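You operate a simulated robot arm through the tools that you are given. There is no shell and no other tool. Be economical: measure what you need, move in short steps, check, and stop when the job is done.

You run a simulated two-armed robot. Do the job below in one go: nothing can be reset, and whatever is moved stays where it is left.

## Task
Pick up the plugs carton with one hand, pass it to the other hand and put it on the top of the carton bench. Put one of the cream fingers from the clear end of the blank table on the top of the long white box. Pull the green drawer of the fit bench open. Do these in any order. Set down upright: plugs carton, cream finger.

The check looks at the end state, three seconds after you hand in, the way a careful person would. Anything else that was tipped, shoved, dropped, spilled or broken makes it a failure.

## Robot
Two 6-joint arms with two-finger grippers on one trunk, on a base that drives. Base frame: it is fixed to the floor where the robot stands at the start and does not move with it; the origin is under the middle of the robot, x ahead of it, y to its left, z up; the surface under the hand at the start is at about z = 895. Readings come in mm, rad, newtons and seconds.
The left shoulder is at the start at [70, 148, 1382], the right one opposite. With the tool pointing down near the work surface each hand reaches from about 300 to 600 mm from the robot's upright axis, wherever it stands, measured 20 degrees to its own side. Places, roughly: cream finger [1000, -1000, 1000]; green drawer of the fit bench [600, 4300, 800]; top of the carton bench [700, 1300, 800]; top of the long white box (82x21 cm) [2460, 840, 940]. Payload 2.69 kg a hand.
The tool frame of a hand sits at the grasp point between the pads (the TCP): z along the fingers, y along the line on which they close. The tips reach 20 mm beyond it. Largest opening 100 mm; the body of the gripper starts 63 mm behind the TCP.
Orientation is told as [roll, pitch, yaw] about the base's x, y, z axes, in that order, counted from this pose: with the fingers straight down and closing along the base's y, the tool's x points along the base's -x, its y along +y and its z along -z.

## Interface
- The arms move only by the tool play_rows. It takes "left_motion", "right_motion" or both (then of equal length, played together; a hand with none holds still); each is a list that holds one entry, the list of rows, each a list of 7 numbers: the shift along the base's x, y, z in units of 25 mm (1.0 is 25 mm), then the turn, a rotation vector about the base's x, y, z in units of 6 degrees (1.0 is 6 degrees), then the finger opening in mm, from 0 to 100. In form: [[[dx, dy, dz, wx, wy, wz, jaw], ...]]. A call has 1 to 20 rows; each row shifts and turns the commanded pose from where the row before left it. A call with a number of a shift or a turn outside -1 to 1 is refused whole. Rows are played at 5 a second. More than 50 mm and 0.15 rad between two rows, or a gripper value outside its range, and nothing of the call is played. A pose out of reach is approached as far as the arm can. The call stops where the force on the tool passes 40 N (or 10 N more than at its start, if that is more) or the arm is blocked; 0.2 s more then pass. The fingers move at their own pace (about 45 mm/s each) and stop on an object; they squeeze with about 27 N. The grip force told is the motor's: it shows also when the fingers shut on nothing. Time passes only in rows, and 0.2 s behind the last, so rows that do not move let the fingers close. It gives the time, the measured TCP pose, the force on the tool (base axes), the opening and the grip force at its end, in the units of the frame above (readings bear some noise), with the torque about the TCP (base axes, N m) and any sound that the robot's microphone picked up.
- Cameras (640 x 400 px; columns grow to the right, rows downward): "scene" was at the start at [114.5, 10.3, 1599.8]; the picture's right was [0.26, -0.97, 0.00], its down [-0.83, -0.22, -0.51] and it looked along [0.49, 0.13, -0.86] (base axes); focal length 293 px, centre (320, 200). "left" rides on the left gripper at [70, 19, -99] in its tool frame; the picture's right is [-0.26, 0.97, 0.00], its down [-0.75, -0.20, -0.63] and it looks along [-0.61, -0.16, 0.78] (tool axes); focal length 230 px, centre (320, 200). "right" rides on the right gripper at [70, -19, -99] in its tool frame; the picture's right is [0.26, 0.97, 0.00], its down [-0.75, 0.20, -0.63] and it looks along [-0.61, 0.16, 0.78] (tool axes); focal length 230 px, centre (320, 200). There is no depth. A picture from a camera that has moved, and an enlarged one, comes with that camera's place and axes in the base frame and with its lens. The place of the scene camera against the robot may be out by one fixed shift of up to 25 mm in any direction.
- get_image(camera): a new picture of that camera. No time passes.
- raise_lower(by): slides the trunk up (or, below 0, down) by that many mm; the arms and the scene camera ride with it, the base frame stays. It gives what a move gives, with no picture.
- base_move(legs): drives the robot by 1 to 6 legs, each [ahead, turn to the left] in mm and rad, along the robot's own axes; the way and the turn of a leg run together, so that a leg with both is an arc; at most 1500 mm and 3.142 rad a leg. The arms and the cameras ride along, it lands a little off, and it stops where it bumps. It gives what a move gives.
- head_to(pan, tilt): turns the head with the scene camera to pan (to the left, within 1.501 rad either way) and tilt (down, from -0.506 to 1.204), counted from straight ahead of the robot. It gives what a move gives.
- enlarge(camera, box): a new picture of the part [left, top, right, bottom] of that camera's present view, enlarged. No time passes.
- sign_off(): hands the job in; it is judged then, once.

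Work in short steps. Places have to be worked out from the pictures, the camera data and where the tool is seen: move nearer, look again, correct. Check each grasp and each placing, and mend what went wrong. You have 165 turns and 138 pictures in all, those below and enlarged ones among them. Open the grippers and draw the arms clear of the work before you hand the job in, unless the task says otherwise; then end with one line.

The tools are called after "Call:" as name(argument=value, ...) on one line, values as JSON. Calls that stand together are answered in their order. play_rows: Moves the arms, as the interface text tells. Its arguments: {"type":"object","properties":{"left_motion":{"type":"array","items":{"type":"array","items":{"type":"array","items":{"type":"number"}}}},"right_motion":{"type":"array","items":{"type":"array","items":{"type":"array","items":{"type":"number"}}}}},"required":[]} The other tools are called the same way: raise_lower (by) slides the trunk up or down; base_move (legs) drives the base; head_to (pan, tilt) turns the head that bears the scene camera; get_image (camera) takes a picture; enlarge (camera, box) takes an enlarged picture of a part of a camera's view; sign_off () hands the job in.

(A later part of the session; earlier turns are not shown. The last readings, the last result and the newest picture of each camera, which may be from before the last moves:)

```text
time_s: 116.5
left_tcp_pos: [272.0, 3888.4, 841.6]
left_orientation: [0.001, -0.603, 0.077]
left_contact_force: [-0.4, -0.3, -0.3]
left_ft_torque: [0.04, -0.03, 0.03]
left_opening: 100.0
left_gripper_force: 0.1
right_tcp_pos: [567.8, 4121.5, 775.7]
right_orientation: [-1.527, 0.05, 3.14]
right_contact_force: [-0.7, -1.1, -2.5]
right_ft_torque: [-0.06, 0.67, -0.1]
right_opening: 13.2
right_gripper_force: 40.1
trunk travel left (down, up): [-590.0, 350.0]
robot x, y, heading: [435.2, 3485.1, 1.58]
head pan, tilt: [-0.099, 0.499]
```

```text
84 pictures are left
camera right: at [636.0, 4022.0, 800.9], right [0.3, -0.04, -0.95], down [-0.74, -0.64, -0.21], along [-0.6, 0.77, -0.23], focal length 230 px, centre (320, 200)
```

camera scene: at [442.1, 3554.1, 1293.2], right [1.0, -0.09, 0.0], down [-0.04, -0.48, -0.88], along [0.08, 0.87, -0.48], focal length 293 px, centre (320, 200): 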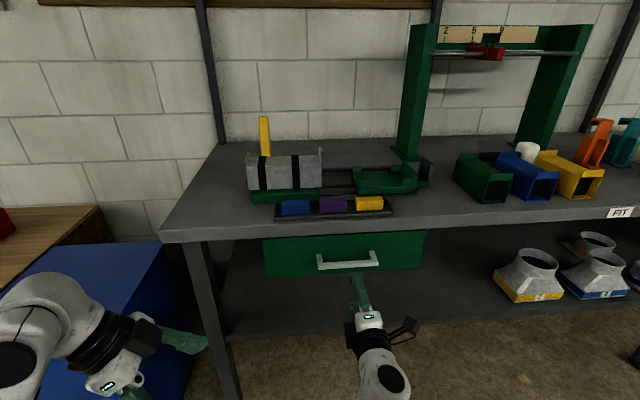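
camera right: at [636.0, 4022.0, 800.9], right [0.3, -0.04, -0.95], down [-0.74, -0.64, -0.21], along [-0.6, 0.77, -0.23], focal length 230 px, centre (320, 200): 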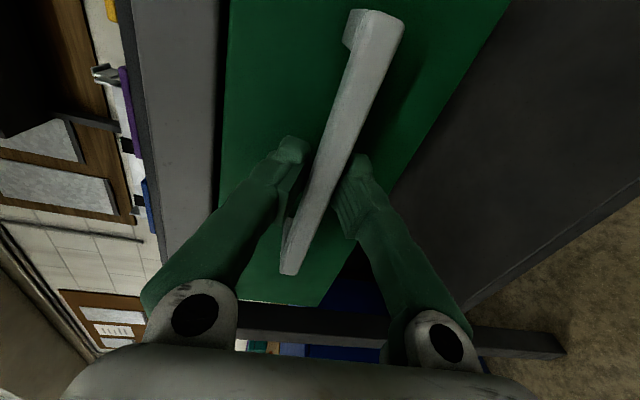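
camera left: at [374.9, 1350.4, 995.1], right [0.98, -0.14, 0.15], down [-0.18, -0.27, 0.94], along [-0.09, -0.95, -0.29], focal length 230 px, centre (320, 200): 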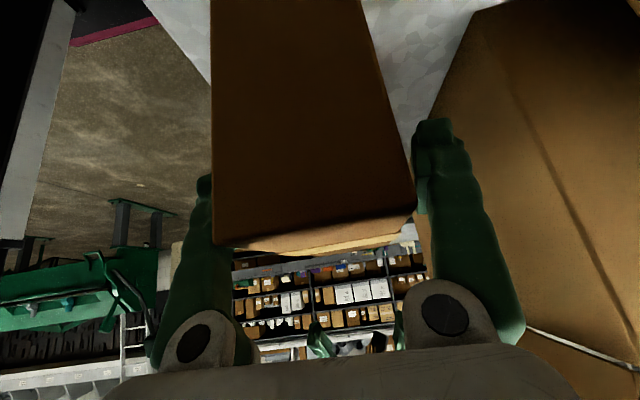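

The handle is gripped at 13 mm. I pull 30 mm by arm first to feel the resistance.

Call:
play_rows(right_motion=[[[0, -0.4, 0, 0, 0, 0, 0], [0, -0.4, 0, 0, 0, 0, 0], [0, -0.4, 0, 0, 0, 0, 0], [0, 0, 0, 0, 0, 0, 0]]])

```text
time_s: 117.5
left_tcp_pos: [273.8, 3887.3, 843.4]
left_orientation: [0.001, -0.605, 0.077]
left_contact_force: [-0.5, -0.3, -1.6]
left_ft_torque: [0.01, 0.02, -0.02]
left_opening: 99.6
left_gripper_force: 0.1
right_tcp_pos: [568.1, 4090.6, 775.1]
right_orientation: [-1.524, 0.05, 3.139]
right_contact_force: [1.0, -0.1, -5.2]
right_ft_torque: [-0.1, 0.67, -0.06]
right_opening: 13.3
right_gripper_force: 39.8
trunk travel left (down, up): [-590.0, 350.0]
robot x, y, heading: [434.3, 3488.2, 1.582]
head pan, tilt: [-0.099, 0.499]
```

The drawer slides freely with the hand. I pull it further by driving back 150 mm.

Call:
base_move(legs=[[-150, 0]])

Call:
get_image(camera="scene")

```text
time_s: 118.9
left_tcp_pos: [274.0, 3739.1, 842.0]
left_orientation: [0.0, -0.603, 0.076]
left_contact_force: [0.0, -0.9, 0.7]
left_ft_torque: [-0.01, -0.02, 0.0]
left_opening: 100.0
left_gripper_force: 0.0
right_tcp_pos: [569.8, 3941.2, 775.6]
right_orientation: [-1.522, 0.051, 3.139]
right_contact_force: [0.7, 0.5, -8.4]
right_ft_torque: [-0.15, 0.64, -0.16]
right_opening: 13.2
right_gripper_force: 40.0
trunk travel left (down, up): [-590.0, 350.0]
robot x, y, heading: [439.2, 3333.2, 1.577]
head pan, tilt: [-0.099, 0.499]
```

```text
83 pictures are left
camera scene: at [443.5, 3469.6, 1293.1], right [1.0, -0.09, 0.0], down [-0.04, -0.48, -0.88], along [0.08, 0.87, -0.48], focal length 293 px, centre (320, 200)
```

scene: 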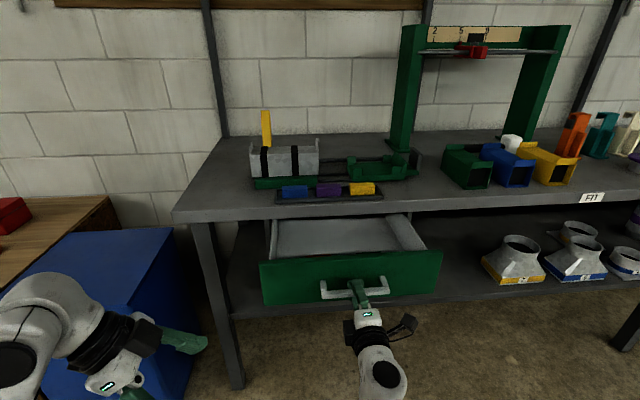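

The drawer is open about 180 mm and still slides freely. I pull a little more, watching the force in y for the end stop.

Call:
base_move(legs=[[-50, 0]])

Call:
enlarge(camera="scene", box=[220, 180, 460, 330])

```text
time_s: 119.8
left_tcp_pos: [274.1, 3686.5, 842.5]
left_orientation: [0.002, -0.603, 0.077]
left_contact_force: [-0.1, -0.3, -0.9]
left_ft_torque: [0.01, 0.02, 0.0]
left_opening: 99.9
left_gripper_force: 0.1
right_tcp_pos: [569.0, 3890.6, 775.3]
right_orientation: [-1.526, 0.05, 3.139]
right_contact_force: [-0.2, -0.5, -5.2]
right_ft_torque: [-0.11, 0.74, -0.22]
right_opening: 13.2
right_gripper_force: 39.8
trunk travel left (down, up): [-590.0, 350.0]
robot x, y, heading: [438.2, 3280.9, 1.577]
head pan, tilt: [-0.099, 0.499]
```

```text
2.67 times, centred on (340, 255) of scene
camera zoom: at [443.7, 3418.1, 1293.2], right [1.0, -0.09, 0.0], down [-0.04, -0.48, -0.88], along [0.08, 0.87, -0.48], focal length 782 px, centre (267, 53)
```

zoom: 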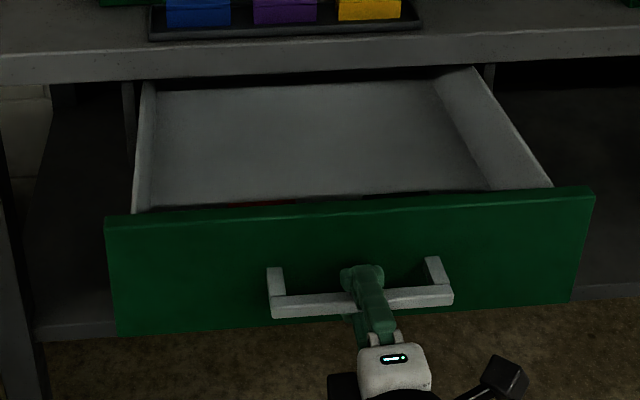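

The drawer is wide open at about 230 mm. I release the handle and back straight off.

Call:
play_rows(right_motion=[[[0, 0, 0, 0, 0, 0, 30], [0, 0, 0, 0, 0, 0, 60], [0, 0, 0, 0, 0, 0, 60], [0, 0, 0, 0, 0, 0, 60], [0, 0, 0, 0, 0, 0, 60]]])

Call:
base_move(legs=[[-200, 0]])

Call:
get_image(camera="scene")

```text
time_s: 121.0
left_tcp_pos: [273.6, 3686.9, 841.8]
left_orientation: [0.002, -0.602, 0.077]
left_contact_force: [-0.1, 0.5, 0.4]
left_ft_torque: [-0.01, -0.01, -0.01]
left_opening: 100.0
left_gripper_force: 0.0
right_tcp_pos: [568.8, 3890.2, 773.7]
right_orientation: [-1.523, 0.051, 3.14]
right_contact_force: [-0.2, -0.8, 0.1]
right_ft_torque: [0.0, -0.01, 0.03]
right_opening: 60.2
right_gripper_force: 0.1
trunk travel left (down, up): [-590.0, 350.0]
robot x, y, heading: [441.0, 3283.9, 1.576]
head pan, tilt: [-0.099, 0.499]
```

```text
time_s: 122.6
left_tcp_pos: [275.7, 3487.4, 842.2]
left_orientation: [0.002, -0.604, 0.077]
left_contact_force: [-0.3, -0.2, 0.0]
left_ft_torque: [0.02, 0.0, 0.05]
left_opening: 100.1
left_gripper_force: 0.0
right_tcp_pos: [569.5, 3689.9, 775.0]
right_orientation: [-1.524, 0.051, 3.141]
right_contact_force: [1.4, -0.5, 0.1]
right_ft_torque: [-0.03, -0.02, -0.03]
right_opening: 60.0
right_gripper_force: 0.1
trunk travel left (down, up): [-590.0, 350.0]
robot x, y, heading: [440.4, 3090.4, 1.58]
head pan, tilt: [-0.099, 0.499]
```

```text
81 pictures are left
camera scene: at [444.8, 3218.6, 1293.2], right [1.0, -0.09, 0.0], down [-0.04, -0.48, -0.88], along [0.08, 0.87, -0.48], focal length 293 px, centre (320, 200)
```

scene: 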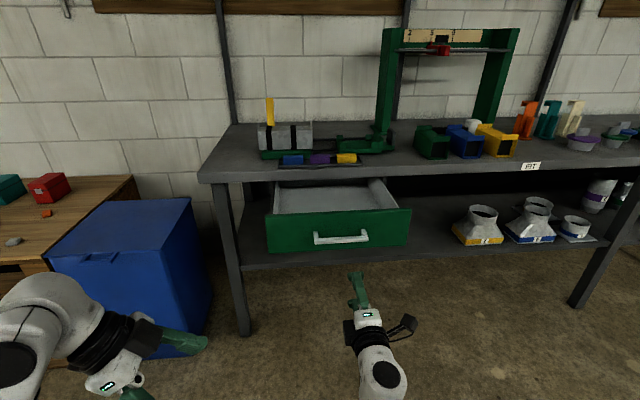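

The drawer is open and everything else is undisturbed. I raise the trunk again and drive back down the open side (x ≈ −550) toward the −y end of the blank table, with a look on the way.

Call:
raise_lower(by=350)

Call:
base_move(legs=[[0, 2.1], [1152, 0], [0, 1.033], [1500, 0], [1000, 0]])

Call:
head_to(pan=0.3, tilt=0.5)

Call:
get_image(camera="scene")

```text
time_s: 126.0
left_tcp_pos: [276.6, 3487.9, 1191.6]
left_orientation: [0.003, -0.602, 0.078]
left_contact_force: [-0.1, 0.2, 0.1]
left_ft_torque: [0.02, 0.02, -0.02]
left_opening: 100.2
left_gripper_force: 0.0
right_tcp_pos: [571.0, 3690.5, 1125.9]
right_orientation: [-1.523, 0.051, 3.142]
right_contact_force: [-0.1, 0.2, -0.6]
right_ft_torque: [-0.01, 0.0, 0.01]
right_opening: 60.1
right_gripper_force: 0.1
trunk travel left (down, up): [-940.0, 0.0]
robot x, y, heading: [438.4, 3086.8, 1.579]
head pan, tilt: [-0.099, 0.499]
```

```text
time_s: 151.4
left_tcp_pos: [-384.3, -417.7, 1192.1]
left_orientation: [0.002, -0.605, -3.079]
left_contact_force: [-0.5, 0.9, 0.2]
left_ft_torque: [-0.01, 0.01, 0.01]
left_opening: 100.1
left_gripper_force: 0.1
right_tcp_pos: [-683.4, -617.1, 1125.5]
right_orientation: [-1.525, 0.05, -0.014]
right_contact_force: [0.4, 0.1, 0.1]
right_ft_torque: [-0.03, 0.0, 0.01]
right_opening: 60.2
right_gripper_force: 0.0
trunk travel left (down, up): [-940.0, 0.0]
robot x, y, heading: [-544.3, -14.5, -1.576]
head pan, tilt: [-0.099, 0.499]
```

```text
time_s: 152.2
left_tcp_pos: [-385.0, -418.6, 1191.8]
left_orientation: [0.003, -0.603, -3.075]
left_contact_force: [0.0, 0.4, -0.2]
left_ft_torque: [0.01, -0.02, -0.04]
left_opening: 99.9
left_gripper_force: 0.0
right_tcp_pos: [-680.6, -618.9, 1126.2]
right_orientation: [-1.523, 0.052, -0.015]
right_contact_force: [0.3, 0.2, -0.1]
right_ft_torque: [0.03, 0.03, -0.01]
right_opening: 60.0
right_gripper_force: 0.2
trunk travel left (down, up): [-940.0, 0.0]
robot x, y, heading: [-538.5, -14.4, -1.572]
head pan, tilt: [0.3, 0.499]
```

```text
80 pictures are left
camera scene: at [-516.4, -159.4, 1643.2], right [-0.96, -0.29, 0.0], down [-0.14, 0.46, -0.88], along [0.25, -0.84, -0.48], focal length 293 px, centre (320, 200)
```

scene: 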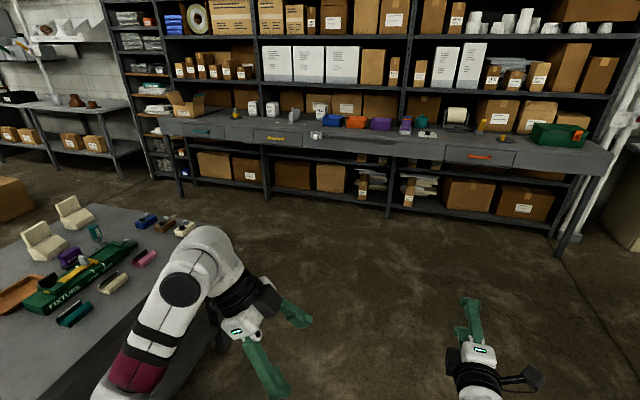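

The floor is clear. I carry on around the −y end of the table and face it from a safe distance.

Call:
base_move(legs=[[1500, 0], [250, 0], [0, 1.571], [1400, 0], [0, 1.571]])

Call:
head_to(pan=0.0, tilt=0.6)

Call:
get_image(camera="scene")

```text
time_s: 175.3
left_tcp_pos: [680.8, -1342.3, 1191.3]
left_orientation: [0.001, -0.604, 0.09]
left_contact_force: [0.3, -0.2, -0.5]
left_ft_torque: [0.01, 0.02, 0.04]
left_opening: 99.8
left_gripper_force: 0.1
right_tcp_pos: [974.4, -1136.9, 1123.7]
right_orientation: [-1.524, 0.05, -3.129]
right_contact_force: [0.8, -0.1, 0.0]
right_ft_torque: [0.02, 0.04, 0.06]
right_opening: 60.3
right_gripper_force: 0.1
trunk travel left (down, up): [-940.0, 0.0]
robot x, y, heading: [850.3, -1740.3, 1.592]
head pan, tilt: [0.3, 0.499]
```

```text
time_s: 176.1
left_tcp_pos: [682.3, -1343.3, 1191.8]
left_orientation: [0.002, -0.606, 0.093]
left_contact_force: [-0.3, -0.2, 0.0]
left_ft_torque: [0.0, 0.0, 0.02]
left_opening: 100.2
left_gripper_force: 0.0
right_tcp_pos: [972.5, -1137.3, 1125.3]
right_orientation: [-1.524, 0.05, -3.131]
right_contact_force: [-0.2, -0.7, 0.3]
right_ft_torque: [0.01, -0.02, 0.03]
right_opening: 60.0
right_gripper_force: 0.1
trunk travel left (down, up): [-940.0, 0.0]
robot x, y, heading: [847.9, -1744.5, 1.592]
head pan, tilt: [0.0, 0.6]
```

```text
79 pictures are left
camera scene: at [844.2, -1612.2, 1634.1], right [1.0, 0.02, 0.0], down [0.01, -0.56, -0.83], along [-0.02, 0.82, -0.56], focal length 293 px, centre (320, 200)
```

scene: 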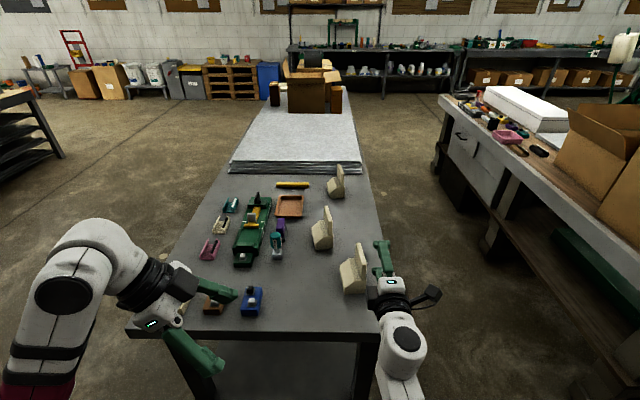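

Now I have a good view: three cream fingers stand along the table's right side, with the nearest at about (935, −940). The long white box's far end is close to the wood bench's left end. I zoom in on the nearest finger.

Call:
enlarge(camera="scene", box=[300, 150, 420, 310])

Call:
enlarge(camera="scene", box=[430, 70, 640, 200])

```text
2.50 times, centred on (360, 230) of scene
camera zoom: at [844.2, -1612.2, 1634.1], right [1.0, 0.02, 0.0], down [0.01, -0.56, -0.83], along [-0.02, 0.82, -0.56], focal length 734 px, centre (220, 125)
```

zoom: 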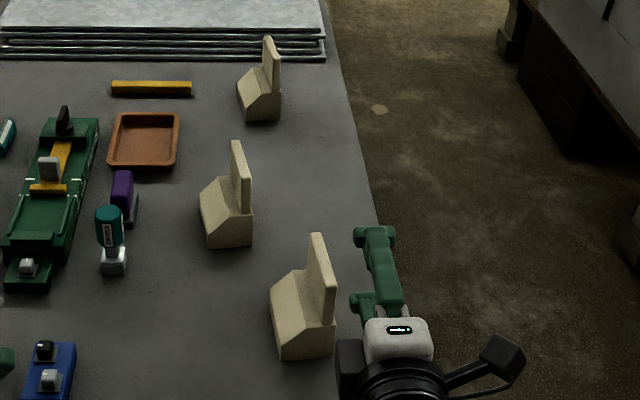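

```text
3.05 times, centred on (535, 135) of scene
camera zoom: at [844.2, -1612.2, 1634.1], right [1.0, 0.02, 0.0], down [0.01, -0.56, -0.83], along [-0.02, 0.82, -0.56], focal length 894 px, centre (-335, 398)
```

zoom: 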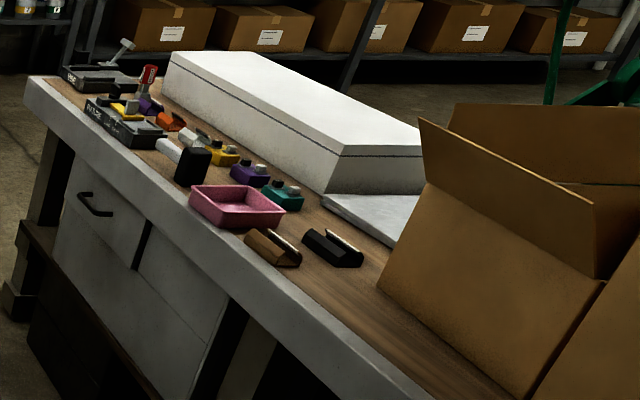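

The finger is a wedge block with a thin upright blade on its +x side. I'll grip the blade across x with a forward-leaning hand, so first I roll the right hand 90° about its pointing axis.

Call:
play_rows(right_motion=[[[0, 0, 0, 0, 1, 0, 80], [0, 0, 0, 0, 1, 0, 80], [0, 0, 0, 0, 1, 0, 80], [0, 0, 0, 0, 1, 0, 80], [0, 0, 0, 0, 1, 0, 80], [0, 0, 0, 0, 1, 0, 80], [0, 0, 0, 0, 1, 0, 80], [0, 0, 0, 0, 1, 0, 80], [0, 0, 0, 0, 1, 0, 80], [0, 0, 0, 0, 1, 0, 80], [0, 0, 0, 0, 1, 0, 80], [0, 0, 0, 0, 1, 0, 80], [0, 0, 0, 0, 1, 0, 80], [0, 0, 0, 0, 1, 0, 80], [0, 0, 0, 0, 1, 0, 80], [0, 0, 0, 0, 0, 0, 80]]])

Call:
play_rows(right_motion=[[[0, 0, 0, -1, 0, 0, 80], [0, 0, 0, -1, 0, 0, 80], [0, 0, 0, -1, 0, 0, 80], [0, 0, 0, -1, 0, 0, 80], [0, 0, 0, -1, 0, 0, 80], [0, 0, 0, -1, 0, 0, 80], [0, 0, 0, -1, 0, 0, 80], [0, 0, 0, -1, 0, 0, 80], [0, 0, 0, -1, 0, 0, 80], [0, 0, 0, 0, 0, 0, 80]]])

Call:
get_image(camera="scene")

```text
time_s: 179.5
left_tcp_pos: [681.3, -1344.0, 1193.2]
left_orientation: [0.003, -0.606, 0.091]
left_contact_force: [0.0, 0.7, 1.1]
left_ft_torque: [-0.03, 0.04, -0.01]
left_opening: 100.2
left_gripper_force: 0.0
right_tcp_pos: [973.6, -1135.7, 1126.0]
right_orientation: [-1.765, -1.519, -2.9]
right_contact_force: [-0.2, -0.5, -0.2]
right_ft_torque: [-0.03, 0.01, 0.03]
right_opening: 79.8
right_gripper_force: 0.1
trunk travel left (down, up): [-940.0, 0.0]
robot x, y, heading: [848.3, -1745.0, 1.592]
head pan, tilt: [0.0, 0.6]
```

```text
time_s: 181.7
left_tcp_pos: [682.3, -1343.2, 1191.6]
left_orientation: [0.002, -0.604, 0.091]
left_contact_force: [0.0, -0.1, 0.4]
left_ft_torque: [0.01, 0.02, -0.03]
left_opening: 100.1
left_gripper_force: 0.1
right_tcp_pos: [1012.5, -1136.4, 1146.1]
right_orientation: [-0.134, -0.806, 1.604]
right_contact_force: [0.5, 0.7, 0.7]
right_ft_torque: [0.01, -0.03, 0.01]
right_opening: 80.3
right_gripper_force: 0.1
right hand out of reach, approached as far as the arm can: row 1, 2, 3
trunk travel left (down, up): [-940.0, 0.0]
robot x, y, heading: [849.9, -1742.4, 1.59]
head pan, tilt: [0.0, 0.6]
```

```text
76 pictures are left
camera scene: at [844.6, -1612.3, 1634.1], right [1.0, 0.02, 0.0], down [0.01, -0.56, -0.83], along [-0.02, 0.82, -0.56], focal length 293 px, centre (320, 200)
```

scene: 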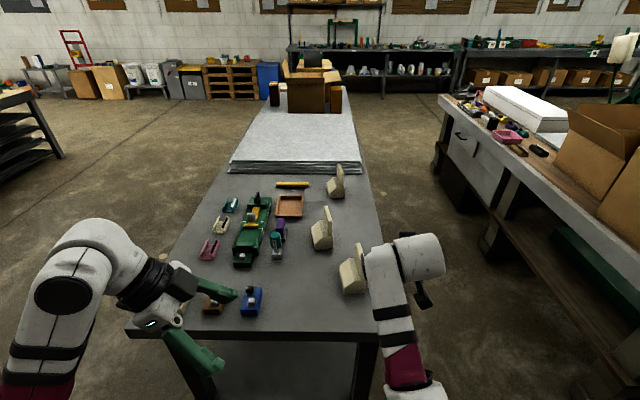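

The hand now leans forward at 46°. I level its closing axis, drive 130 mm ahead, and look at the finger from the wrist.

Call:
play_rows(right_motion=[[[0, 0, 0, 0, 0.9, 0.92, 80], [-0.8, 0, 0, 0, 0, 0, 80], [-0.8, 0, 0, 0, 0, 0, 80], [0, 0, 0, 0, 0, 0, 80]]])

Call:
base_move(legs=[[130, 0]])

Call:
get_image(camera="right")

Call:
get_image(camera="scene")

```text
time_s: 182.7
left_tcp_pos: [682.6, -1342.9, 1192.6]
left_orientation: [0.003, -0.604, 0.091]
left_contact_force: [0.6, 0.6, 1.5]
left_ft_torque: [0.0, 0.04, 0.02]
left_opening: 99.9
left_gripper_force: 0.1
right_tcp_pos: [972.8, -1134.3, 1146.6]
right_orientation: [0.001, -0.807, 1.602]
right_contact_force: [0.1, -0.5, -0.8]
right_ft_torque: [0.0, 0.05, 0.0]
right_opening: 79.8
right_gripper_force: 0.0
trunk travel left (down, up): [-940.0, 0.0]
robot x, y, heading: [846.9, -1745.2, 1.591]
head pan, tilt: [0.0, 0.6]
```

```text
time_s: 183.9
left_tcp_pos: [677.3, -1226.9, 1195.9]
left_orientation: [0.016, -0.604, 0.082]
left_contact_force: [-0.6, 1.1, 0.5]
left_ft_torque: [0.02, -0.04, -0.05]
left_opening: 100.4
left_gripper_force: 0.1
right_tcp_pos: [969.7, -1020.1, 1153.0]
right_orientation: [0.002, -0.819, 1.601]
right_contact_force: [-0.8, 1.7, 0.4]
right_ft_torque: [-0.03, -0.02, -0.01]
right_opening: 79.9
right_gripper_force: 0.1
trunk travel left (down, up): [-940.0, 0.0]
robot x, y, heading: [846.7, -1610.8, 1.593]
head pan, tilt: [0.0, 0.6]
```

```text
75 pictures are left
camera right: at [991.1, -1138.2, 1168.3], right [-0.96, -0.21, -0.19], down [-0.2, 0.05, 0.98], along [-0.19, 0.98, -0.09], focal length 230 px, centre (320, 200)
```

right: 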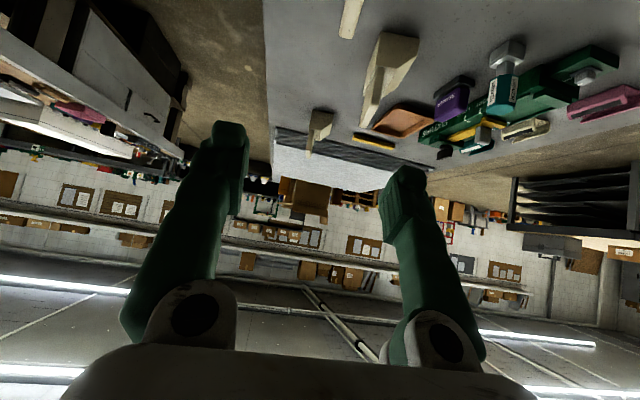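

```text
74 pictures are left
camera scene: at [840.6, -1489.7, 1634.6], right [1.0, 0.02, 0.0], down [0.01, -0.56, -0.83], along [-0.02, 0.83, -0.56], focal length 293 px, centre (320, 200)
```

scene: 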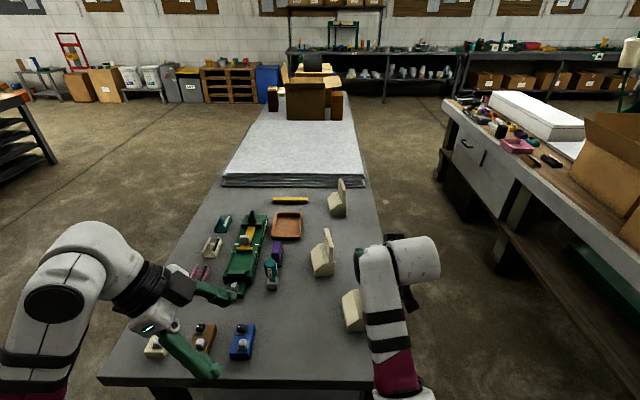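

The target finger's blade is just in view at about (955, −930). I reduce the lean to about 20° and lower to z ≈ 1060 to see it properly.

Call:
play_rows(right_motion=[[[0, 0, -0.7, -0.9, 0, 0, 80], [0, 0, -0.7, -0.9, 0, 0, 80], [0, 0, -0.7, -0.9, 0, 0, 80], [0, 0, -0.7, -0.9, 0, 0, 80], [0, 0, -0.7, -0.9, 0, 0, 80], [0, 0, 0, 0, 0, 0, 80], [0, 0, 0, 0, 0, 0, 80]]])

Call:
get_image(camera="right")

```text
time_s: 185.6
left_tcp_pos: [678.8, -1221.2, 1193.2]
left_orientation: [0.011, -0.604, 0.084]
left_contact_force: [0.0, -0.3, -0.8]
left_ft_torque: [0.01, -0.01, 0.01]
left_opening: 100.1
left_gripper_force: 0.0
right_tcp_pos: [969.7, -1014.4, 1062.7]
right_orientation: [0.018, -0.342, 1.592]
right_contact_force: [-0.1, 0.6, -0.1]
right_ft_torque: [-0.01, 0.02, -0.02]
right_opening: 80.0
right_gripper_force: 0.1
trunk travel left (down, up): [-940.0, 0.0]
robot x, y, heading: [847.3, -1609.9, 1.59]
head pan, tilt: [0.0, 0.6]
```

```text
73 pictures are left
camera right: at [991.7, -1112.6, 1131.2], right [-0.96, -0.27, -0.07], down [-0.2, 0.49, 0.85], along [-0.19, 0.83, -0.53], focal length 230 px, centre (320, 200)
```

right: 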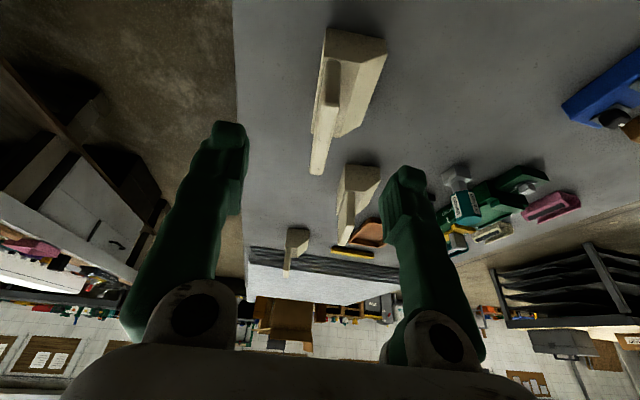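

Call:
enlarge(camera="right", box=[270, 10, 430, 190])

```text
2.22 times, centred on (350, 100) of right
camera zoom: at [991.7, -1112.6, 1131.2], right [-0.96, -0.27, -0.07], down [-0.2, 0.49, 0.85], along [-0.19, 0.83, -0.53], focal length 511 px, centre (253, 422)
```

zoom: 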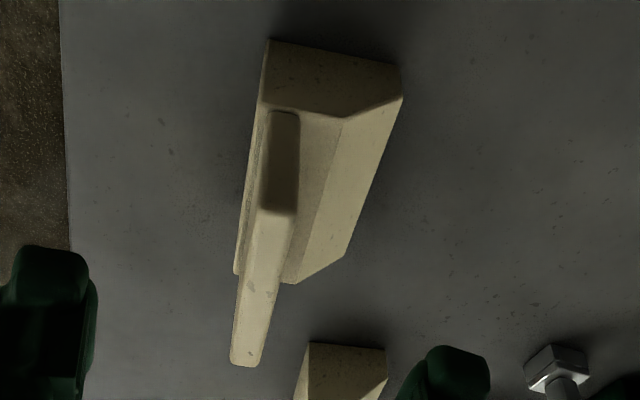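

From the wrist view (consistent with the scene view for a table at z ≈ 855): blade top at z ≈ 975, from (964, −1003) to (954, −917), about 12 mm thick, angled about 0.12 rad. I drive 90 mm closer and align the hand over the blade's middle.

Call:
base_move(legs=[[90, 0]])

Call:
play_rows(right_motion=[[[-0.2, -0.6, -0.3, 0, 0, 0.55, 80], [-0.2, -0.6, -0.3, 0, 0, 0.55, 80], [0, 0, 0, 0, 0, 0, 80], [0, 0, 0, 0, 0, 0, 80]]])

Call:
get_image(camera="right")

```text
time_s: 187.2
left_tcp_pos: [680.3, -1156.5, 1197.6]
left_orientation: [0.027, -0.6, 0.07]
left_contact_force: [0.2, 1.2, -0.4]
left_ft_torque: [-0.13, 0.01, -0.11]
left_opening: 99.9
left_gripper_force: 0.0
right_tcp_pos: [970.1, -946.2, 1063.1]
right_orientation: [0.013, -0.334, 1.587]
right_contact_force: [0.3, 1.0, -0.1]
right_ft_torque: [-0.11, 0.01, 0.0]
right_opening: 80.0
right_gripper_force: 0.0
trunk travel left (down, up): [-940.0, 0.0]
robot x, y, heading: [843.6, -1522.6, 1.593]
head pan, tilt: [0.0, 0.6]
stopped in leg 1: the robot was blocked; the commanded pose is now the measured one
```

```text
time_s: 188.2
left_tcp_pos: [678.4, -1162.2, 1198.4]
left_orientation: [0.036, -0.6, 0.065]
left_contact_force: [-1.0, 0.7, -0.9]
left_ft_torque: [-0.02, 0.03, 0.01]
left_opening: 99.9
left_gripper_force: 0.1
right_tcp_pos: [959.7, -982.0, 1051.6]
right_orientation: [0.012, -0.341, 1.702]
right_contact_force: [0.1, -0.2, 0.2]
right_ft_torque: [0.02, 0.0, -0.01]
right_opening: 79.9
right_gripper_force: 0.1
trunk travel left (down, up): [-940.0, 0.0]
robot x, y, heading: [843.0, -1524.7, 1.588]
head pan, tilt: [0.0, 0.6]
```

```text
71 pictures are left
camera right: at [991.6, -1077.3, 1120.3], right [-0.93, -0.37, -0.08], down [-0.26, 0.47, 0.85], along [-0.28, 0.8, -0.53], focal length 230 px, centre (320, 200)
```

right: 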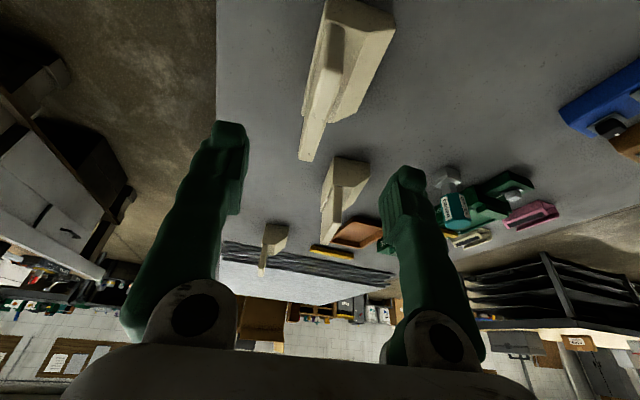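

The base was blocked at the end of that leg, so I back 40 mm off and check that nothing was disturbed.

Call:
base_move(legs=[[-40, 0]])

Call:
head_to(pan=0.0, tilt=0.85)

Call:
get_image(camera="scene")

```text
time_s: 189.0
left_tcp_pos: [680.7, -1193.5, 1195.7]
left_orientation: [0.026, -0.599, 0.069]
left_contact_force: [-0.1, 0.7, -0.5]
left_ft_torque: [-0.06, -0.03, -0.04]
left_opening: 100.1
left_gripper_force: 0.0
right_tcp_pos: [960.2, -1014.8, 1047.2]
right_orientation: [0.013, -0.333, 1.703]
right_contact_force: [-0.6, 0.8, 0.2]
right_ft_torque: [-0.04, 0.02, -0.01]
right_opening: 79.9
right_gripper_force: 0.0
trunk travel left (down, up): [-940.0, 0.0]
robot x, y, heading: [846.8, -1563.5, 1.591]
head pan, tilt: [0.0, 0.6]
```

```text
time_s: 189.8
left_tcp_pos: [680.7, -1200.7, 1198.4]
left_orientation: [0.033, -0.601, 0.065]
left_contact_force: [0.1, -0.7, 0.5]
left_ft_torque: [0.02, -0.03, -0.02]
left_opening: 100.0
left_gripper_force: 0.1
right_tcp_pos: [960.8, -1019.4, 1050.5]
right_orientation: [0.011, -0.337, 1.702]
right_contact_force: [0.3, -0.2, 0.0]
right_ft_torque: [-0.03, -0.04, 0.0]
right_opening: 79.9
right_gripper_force: 0.2
trunk travel left (down, up): [-940.0, 0.0]
robot x, y, heading: [849.0, -1563.6, 1.587]
head pan, tilt: [0.0, 0.85]
```

```text
70 pictures are left
camera scene: at [840.7, -1440.4, 1613.1], right [1.0, 0.02, 0.0], down [0.02, -0.75, -0.66], along [-0.01, 0.66, -0.75], focal length 293 px, centre (320, 200)
```

scene: 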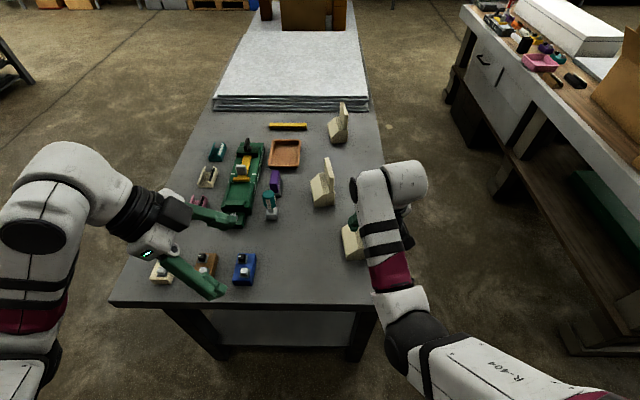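

Everything on the table is in place. I'll use more lean for reach instead of going closer: lean to about 38° and move to above the blade.

Call:
play_rows(right_motion=[[[0, 0.4, -0.2, 0.75, 0, 0, 80], [0, 0.4, -0.4, 0.75, 0, 0, 80], [0, 0.5, -0.4, 0.75, 0, 0, 80], [0, 0.5, -0.5, 0.75, 0, 0, 80], [0, 0, 0, 0, 0, 0, 80], [0, 0, 0, 0, 0, 0, 80]]])

Call:
get_image(camera="right")

Call:
enlarge(camera="scene", box=[290, 130, 450, 290])

```text
time_s: 191.2
left_tcp_pos: [680.9, -1201.1, 1199.1]
left_orientation: [0.035, -0.599, 0.063]
left_contact_force: [-0.1, 1.2, 0.3]
left_ft_torque: [0.0, 0.0, 0.01]
left_opening: 100.3
left_gripper_force: 0.1
right_tcp_pos: [962.5, -976.4, 1013.7]
right_orientation: [-0.04, -0.652, 1.727]
right_contact_force: [0.3, 0.8, -0.3]
right_ft_torque: [0.0, 0.03, 0.03]
right_opening: 80.0
right_gripper_force: 0.0
trunk travel left (down, up): [-940.0, 0.0]
robot x, y, heading: [846.5, -1567.3, 1.595]
head pan, tilt: [0.0, 0.85]
```

```text
69 pictures are left
camera right: at [993.4, -1089.0, 1049.8], right [-0.93, -0.33, -0.19], down [-0.26, 0.18, 0.95], along [-0.28, 0.93, -0.25], focal length 230 px, centre (320, 200)
```

right: 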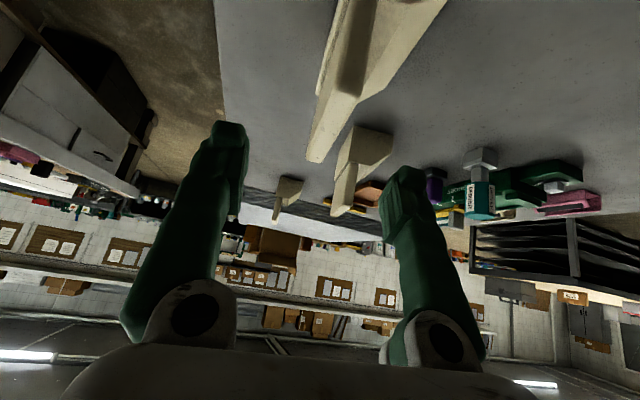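

```text
2.50 times, centred on (370, 210) of scene
camera zoom: at [840.7, -1443.0, 1613.2], right [1.0, 0.02, 0.0], down [0.02, -0.75, -0.66], along [-0.01, 0.66, -0.75], focal length 734 px, centre (195, 175)
```

zoom: 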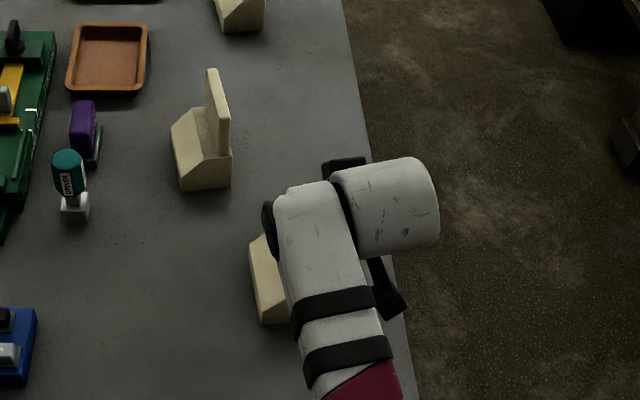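

The blade sits between the fingers' line, consistent with the estimate. I descend to z ≈ 952.

Call:
play_rows(right_motion=[[[0, 0, -0.5, 0, 0, 0, 80], [0, 0, -0.5, 0, 0, 0, 80], [0, 0, -0.5, 0, 0, 0, 80], [0, 0, -0.5, 0, 0, 0, 80], [0, 0, -0.45, 0, 0, 0, 80], [0, 0, 0, 0, 0, 0, 80]]])

Call:
get_image(camera="right")

```text
time_s: 192.6
left_tcp_pos: [679.9, -1202.2, 1198.7]
left_orientation: [0.035, -0.599, 0.064]
left_contact_force: [-0.4, -0.4, 0.0]
left_ft_torque: [0.0, -0.01, -0.01]
left_opening: 100.0
left_gripper_force: 0.1
right_tcp_pos: [960.7, -976.1, 952.3]
right_orientation: [-0.037, -0.649, 1.726]
right_contact_force: [-0.2, -0.3, -0.3]
right_ft_torque: [-0.03, -0.01, 0.0]
right_opening: 79.9
right_gripper_force: 0.1
trunk travel left (down, up): [-940.0, 0.0]
robot x, y, heading: [845.8, -1564.4, 1.592]
head pan, tilt: [0.0, 0.85]
```

```text
67 pictures are left
camera right: at [992.6, -1089.0, 988.1], right [-0.93, -0.33, -0.19], down [-0.26, 0.18, 0.95], along [-0.28, 0.93, -0.25], focal length 230 px, centre (320, 200)
```

right: 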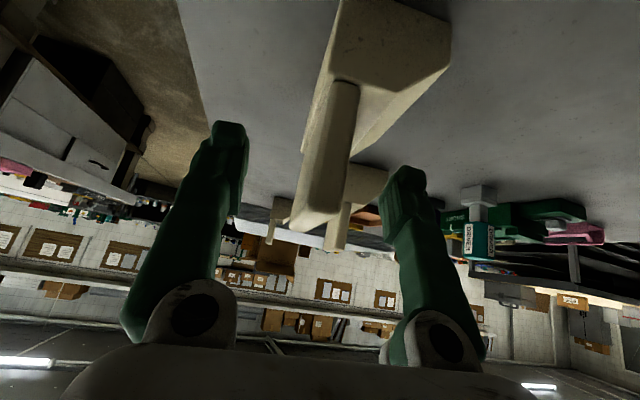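

The blade is between the fingers and the tips are above the block. I close gently.

Call:
play_rows(right_motion=[[[0, 0, 0, 0, 0, 0, 50], [0, 0, 0, 0, 0, 0, 35], [0, 0, 0, 0, 0, 0, 25], [0, 0, 0, 0, 0, 0, 10], [0, 0, 0, 0, 0, 0, 0], [0, 0, 0, 0, 0, 0, 0], [0, 0, 0, 0, 0, 0, 0]]])

Call:
get_image(camera="right")

```text
time_s: 194.2
left_tcp_pos: [679.7, -1201.2, 1197.9]
left_orientation: [0.035, -0.601, 0.067]
left_contact_force: [-0.9, 1.1, -0.2]
left_ft_torque: [-0.06, 0.01, -0.01]
left_opening: 100.2
left_gripper_force: 0.0
right_tcp_pos: [960.1, -975.8, 952.6]
right_orientation: [-0.039, -0.651, 1.725]
right_contact_force: [-0.2, 1.2, 0.2]
right_ft_torque: [-0.02, 0.14, -0.1]
right_opening: 14.9
right_gripper_force: 27.6
trunk travel left (down, up): [-940.0, 0.0]
robot x, y, heading: [845.6, -1565.4, 1.593]
head pan, tilt: [0.0, 0.85]
```

```text
66 pictures are left
camera right: at [992.7, -1088.6, 988.3], right [-0.93, -0.33, -0.19], down [-0.26, 0.18, 0.95], along [-0.28, 0.93, -0.25], focal length 230 px, centre (320, 200)
```

right: 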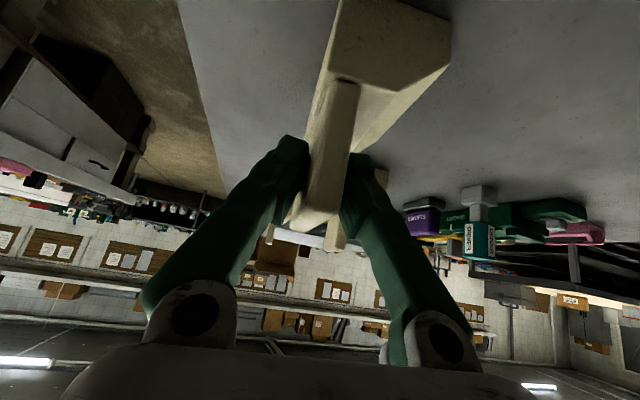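

Gripped at 15 mm with no slip. I lift 60 mm and check.

Call:
play_rows(right_motion=[[[0, 0, 0.4, 0, 0, 0, 0], [0, 0, 0.5, 0, 0, 0, 0], [0, 0, 0.5, 0, 0, 0, 0], [0, 0, 0.5, 0, 0, 0, 0], [0, 0, 0.5, 0, 0, 0, 0], [0, 0, 0, 0, 0, 0, 0], [0, 0, 0, 0, 0, 0, 0]]])

Call:
get_image(camera="right")

Call:
get_image(camera="scene")

```text
time_s: 195.8
left_tcp_pos: [680.3, -1199.4, 1197.8]
left_orientation: [0.033, -0.601, 0.066]
left_contact_force: [0.8, -0.7, -0.4]
left_ft_torque: [0.01, 0.01, 0.0]
left_opening: 99.9
left_gripper_force: 0.1
right_tcp_pos: [961.1, -974.7, 1011.0]
right_orientation: [-0.039, -0.651, 1.726]
right_contact_force: [0.5, 0.2, -4.3]
right_ft_torque: [-0.12, -0.1, 0.01]
right_opening: 15.0
right_gripper_force: 27.1
trunk travel left (down, up): [-940.0, 0.0]
robot x, y, heading: [846.5, -1567.2, 1.591]
head pan, tilt: [0.0, 0.85]
```

```text
65 pictures are left
camera right: at [993.5, -1087.7, 1048.0], right [-0.93, -0.33, -0.19], down [-0.26, 0.18, 0.95], along [-0.28, 0.93, -0.25], focal length 230 px, centre (320, 200)
```

right: 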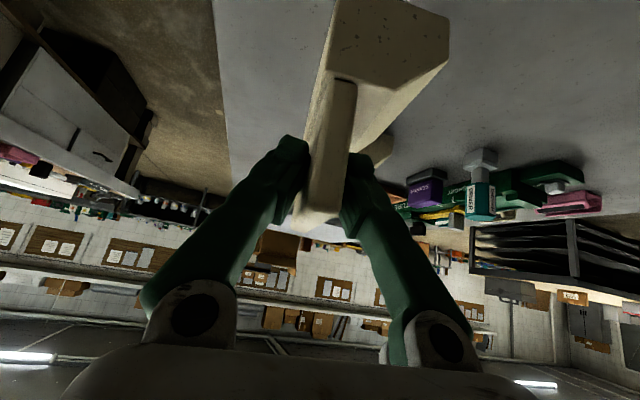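

```text
64 pictures are left
camera scene: at [841.0, -1441.5, 1613.1], right [1.0, 0.02, 0.0], down [0.02, -0.75, -0.66], along [-0.01, 0.66, -0.75], focal length 293 px, centre (320, 200)
```

scene: 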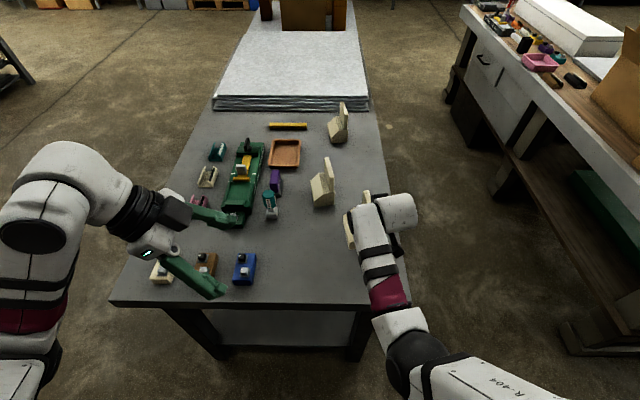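

The finger is held firmly and upright (about 0.45 kg); the others are untouched. I take it the long open way round to the left end of the wood bench.

Call:
base_move(legs=[[-400, 0], [0, 1.551], [1400, 0], [0, -1.571], [1500, 0], [1500, 0]])

Call:
head_to(pan=-0.8, tilt=0.5)

Call:
get_image(camera="scene")

```text
time_s: 226.6
left_tcp_pos: [-595.2, 1407.8, 1199.2]
left_orientation: [0.035, -0.6, 0.01]
left_contact_force: [0.2, -0.1, 0.2]
left_ft_torque: [-0.01, -0.02, 0.01]
left_opening: 100.1
left_gripper_force: 0.1
right_tcp_pos: [-301.8, 1617.4, 1011.2]
right_orientation: [-0.038, -0.652, 1.672]
right_contact_force: [0.2, 0.5, -5.3]
right_ft_torque: [-0.08, -0.05, 0.01]
right_opening: 15.2
right_gripper_force: 27.3
trunk travel left (down, up): [-940.0, 0.0]
robot x, y, heading: [-449.0, 1035.9, 1.537]
head pan, tilt: [0.0, 0.85]
```

```text
time_s: 227.7
left_tcp_pos: [-595.3, 1408.4, 1197.2]
left_orientation: [0.033, -0.6, 0.011]
left_contact_force: [-0.2, -0.4, 0.2]
left_ft_torque: [0.0, -0.01, 0.03]
left_opening: 100.4
left_gripper_force: 0.0
right_tcp_pos: [-301.1, 1617.2, 1010.6]
right_orientation: [-0.038, -0.649, 1.672]
right_contact_force: [0.0, -0.2, -4.3]
right_ft_torque: [-0.12, -0.08, 0.0]
right_opening: 15.4
right_gripper_force: 26.9
trunk travel left (down, up): [-940.0, 0.0]
robot x, y, heading: [-453.0, 1038.3, 1.533]
head pan, tilt: [-0.799, 0.499]
```

```text
63 pictures are left
camera scene: at [-382.3, 1141.7, 1643.1], right [0.67, -0.74, 0.0], down [-0.35, -0.32, -0.88], along [0.65, 0.59, -0.48], focal length 293 px, centre (320, 200)
```

scene: 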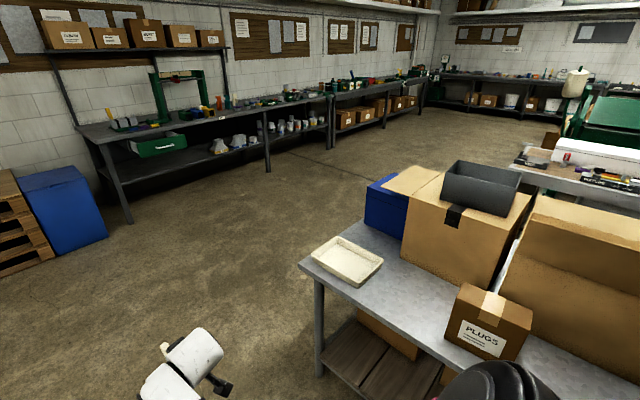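

The way ahead is clear and the carton stands well. I continue to the wood bench's left end.

Call:
base_move(legs=[[0, 0.035], [1450, 0], [0, -1.571], [1500, 0], [1400, 0], [0, -1.571]])

Call:
head_to(pan=0.0, tilt=0.5)

Call:
get_image(camera="scene")

```text
time_s: 256.5
left_tcp_pos: [2615.3, 2143.7, 1198.2]
left_orientation: [0.032, -0.601, -3.079]
left_contact_force: [0.4, -1.1, -0.3]
left_ft_torque: [0.0, 0.02, -0.01]
left_opening: 100.0
left_gripper_force: 0.1
right_tcp_pos: [2335.9, 1918.6, 1013.0]
right_orientation: [-0.037, -0.652, -1.418]
right_contact_force: [0.0, 0.2, -2.7]
right_ft_torque: [0.06, 0.06, 0.01]
right_opening: 15.2
right_gripper_force: 26.7
trunk travel left (down, up): [-940.0, 0.0]
robot x, y, heading: [2450.5, 2509.3, -1.557]
head pan, tilt: [-0.799, 0.499]
```

```text
time_s: 257.6
left_tcp_pos: [2615.4, 2144.4, 1198.9]
left_orientation: [0.033, -0.599, -3.076]
left_contact_force: [0.0, -0.8, 0.0]
left_ft_torque: [0.01, 0.01, 0.02]
left_opening: 99.7
left_gripper_force: 0.0
right_tcp_pos: [2333.5, 1919.3, 1013.2]
right_orientation: [-0.039, -0.652, -1.417]
right_contact_force: [0.2, 0.6, -4.2]
right_ft_torque: [0.11, 0.03, -0.01]
right_opening: 15.1
right_gripper_force: 26.9
trunk travel left (down, up): [-940.0, 0.0]
robot x, y, heading: [2450.9, 2505.3, -1.549]
head pan, tilt: [0.0, 0.499]
```

```text
62 pictures are left
camera scene: at [2452.6, 2357.6, 1643.1], right [-1.0, -0.02, 0.0], down [-0.01, 0.48, -0.88], along [0.02, -0.88, -0.48], focal length 293 px, centre (320, 200)
```

scene: 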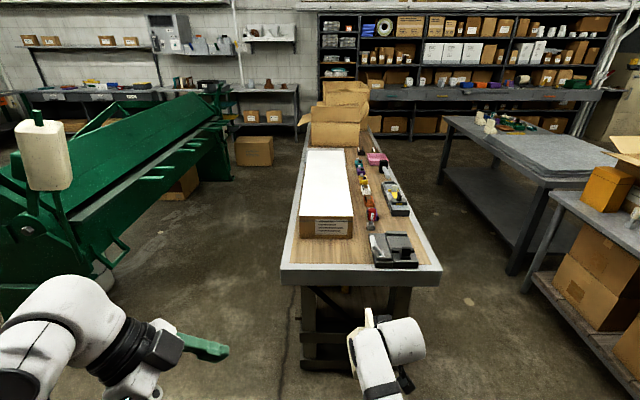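

The long box is straight ahead: its near end is at y ≈ 1240, x from about 2335 to 2556. I raise the finger to clear its top and drive closer, shifted so the right hand lines up with the box's middle.

Call:
play_rows(right_motion=[[[0, 0, 0.5, 0, 0, 0, 0], [0, 0, 0.5, 0, 0, 0, 0], [0, 0, 0.5, 0, 0, 0, 0], [0, 0, 0.5, 0, 0, 0, 0], [0, 0, 0.5, 0, 0, 0, 0], [0, 0, 0.5, 0, 0, 0, 0], [0, 0, 0, 0, 0, 0, 0], [0, 0, 0, 0, 0, 0, 0]]])

Call:
base_move(legs=[[0, 0.11], [550, 0], [0, -0.132]])

Call:
head_to(pan=0.0, tilt=0.75)

Call:
get_image(camera="scene")

Call:
get_image(camera="right")

```text
time_s: 259.4
left_tcp_pos: [2614.6, 2144.5, 1198.9]
left_orientation: [0.033, -0.599, -3.078]
left_contact_force: [0.5, 0.7, 0.2]
left_ft_torque: [0.0, 0.02, -0.01]
left_opening: 100.0
left_gripper_force: 0.1
right_tcp_pos: [2332.9, 1918.4, 1088.0]
right_orientation: [-0.037, -0.653, -1.416]
right_contact_force: [0.1, -0.2, -3.9]
right_ft_torque: [0.12, 0.07, -0.01]
right_opening: 15.4
right_gripper_force: 27.0
trunk travel left (down, up): [-940.0, 0.0]
robot x, y, heading: [2447.5, 2506.3, -1.551]
head pan, tilt: [0.0, 0.499]
```

```text
time_s: 263.7
left_tcp_pos: [2684.8, 1596.9, 1197.8]
left_orientation: [0.034, -0.606, -3.095]
left_contact_force: [-0.1, 0.3, 0.2]
left_ft_torque: [-0.01, 0.02, 0.01]
left_opening: 100.1
left_gripper_force: 0.1
right_tcp_pos: [2398.4, 1375.5, 1089.1]
right_orientation: [-0.041, -0.656, -1.431]
right_contact_force: [0.7, 0.1, -4.3]
right_ft_torque: [0.1, 0.06, 0.02]
right_opening: 15.3
right_gripper_force: 26.4
trunk travel left (down, up): [-940.0, 0.0]
robot x, y, heading: [2517.3, 1959.3, -1.572]
head pan, tilt: [0.0, 0.499]
```

```text
time_s: 264.5
left_tcp_pos: [2679.8, 1593.7, 1196.3]
left_orientation: [0.033, -0.603, -3.094]
left_contact_force: [0.4, 0.3, 1.0]
left_ft_torque: [0.0, -0.04, 0.02]
left_opening: 100.0
left_gripper_force: 0.1
right_tcp_pos: [2397.1, 1373.3, 1087.9]
right_orientation: [-0.038, -0.652, -1.435]
right_contact_force: [-0.1, -0.4, -2.9]
right_ft_torque: [0.12, 0.07, 0.03]
right_opening: 15.1
right_gripper_force: 27.0
trunk travel left (down, up): [-940.0, 0.0]
robot x, y, heading: [2522.1, 1960.7, -1.564]
head pan, tilt: [0.0, 0.75]
```

```text
61 pictures are left
camera scene: at [2521.9, 1819.1, 1621.2], right [-1.0, 0.0, 0.0], down [0.0, 0.68, -0.73], along [0.0, -0.73, -0.68], focal length 293 px, centre (320, 200)
```

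scene: 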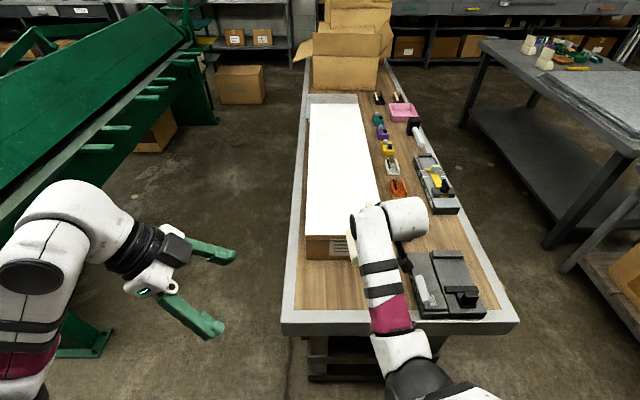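

```text
60 pictures are left
camera right: at [2365.4, 1486.2, 1123.9], right [0.93, 0.31, -0.18], down [0.25, -0.19, 0.95], along [0.26, -0.93, -0.25], focal length 230 px, centre (320, 200)
```

right: 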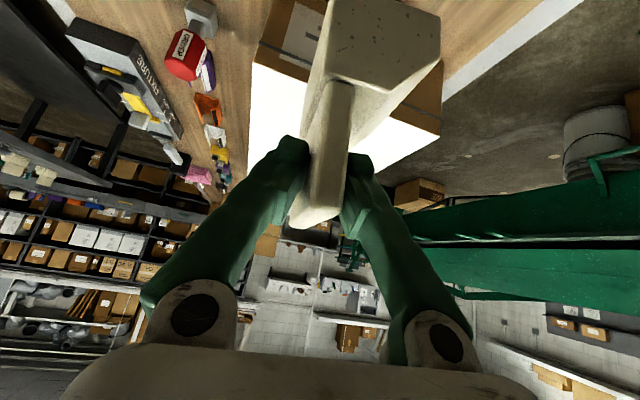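

I judge the box top at z ≈ 955–962 with its near end at y ≈ 1285. I drive 110 mm nearer, then use the arm to bring the finger over the box's near part.

Call:
base_move(legs=[[110, 0]])

Call:
play_rows(right_motion=[[[0.4, -0.3, 0, 0, 0, 0, 0], [0.4, -0.3, 0, 0, 0, 0, 0], [0.3, -0.4, 0, 0, 0, 0, 0], [0.2, -0.4, 0, 0, 0, 0, 0], [0, -0.4, 0, 0, 0, 0, 0], [0, 0, 0, 0, 0, 0, 0], [0, 0, 0, 0, 0, 0, 0]]])

Call:
get_image(camera="right")

Call:
get_image(camera="scene")

```text
time_s: 265.7
left_tcp_pos: [2682.4, 1486.1, 1194.4]
left_orientation: [0.008, -0.601, -3.068]
left_contact_force: [0.9, -1.4, -0.1]
left_ft_torque: [0.08, 0.04, -0.05]
left_opening: 100.1
left_gripper_force: 0.0
right_tcp_pos: [2385.4, 1261.2, 1100.4]
right_orientation: [-0.071, -0.676, -1.425]
right_contact_force: [0.9, -1.9, -4.7]
right_ft_torque: [0.12, 0.05, -0.01]
right_opening: 15.2
right_gripper_force: 27.1
trunk travel left (down, up): [-940.0, 0.0]
robot x, y, heading: [2521.5, 1851.7, -1.568]
head pan, tilt: [0.0, 0.75]
```

```text
time_s: 267.3
left_tcp_pos: [2681.8, 1503.5, 1199.0]
left_orientation: [0.024, -0.602, -3.071]
left_contact_force: [-0.3, 0.1, 0.2]
left_ft_torque: [-0.01, 0.01, 0.03]
left_opening: 100.0
left_gripper_force: 0.1
right_tcp_pos: [2418.0, 1231.0, 1106.9]
right_orientation: [-0.073, -0.694, -1.423]
right_contact_force: [0.8, 0.0, -3.6]
right_ft_torque: [0.11, 0.02, -0.01]
right_opening: 15.1
right_gripper_force: 27.4
trunk travel left (down, up): [-940.0, 0.0]
robot x, y, heading: [2519.2, 1849.5, -1.569]
head pan, tilt: [0.0, 0.75]
```

```text
59 pictures are left
camera right: at [2388.2, 1345.0, 1139.3], right [0.93, 0.29, -0.22], down [0.27, -0.15, 0.95], along [0.25, -0.94, -0.22], focal length 230 px, centre (320, 200)
```

right: 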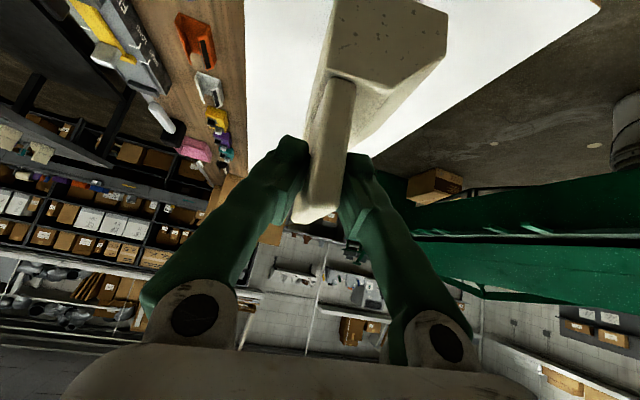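

```text
58 pictures are left
camera scene: at [2522.3, 1712.0, 1621.5], right [-1.0, 0.0, 0.0], down [0.0, 0.68, -0.73], along [0.0, -0.73, -0.68], focal length 293 px, centre (320, 200)
```

scene: 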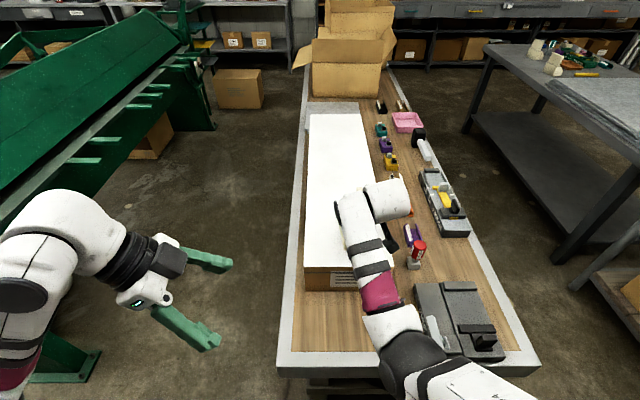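

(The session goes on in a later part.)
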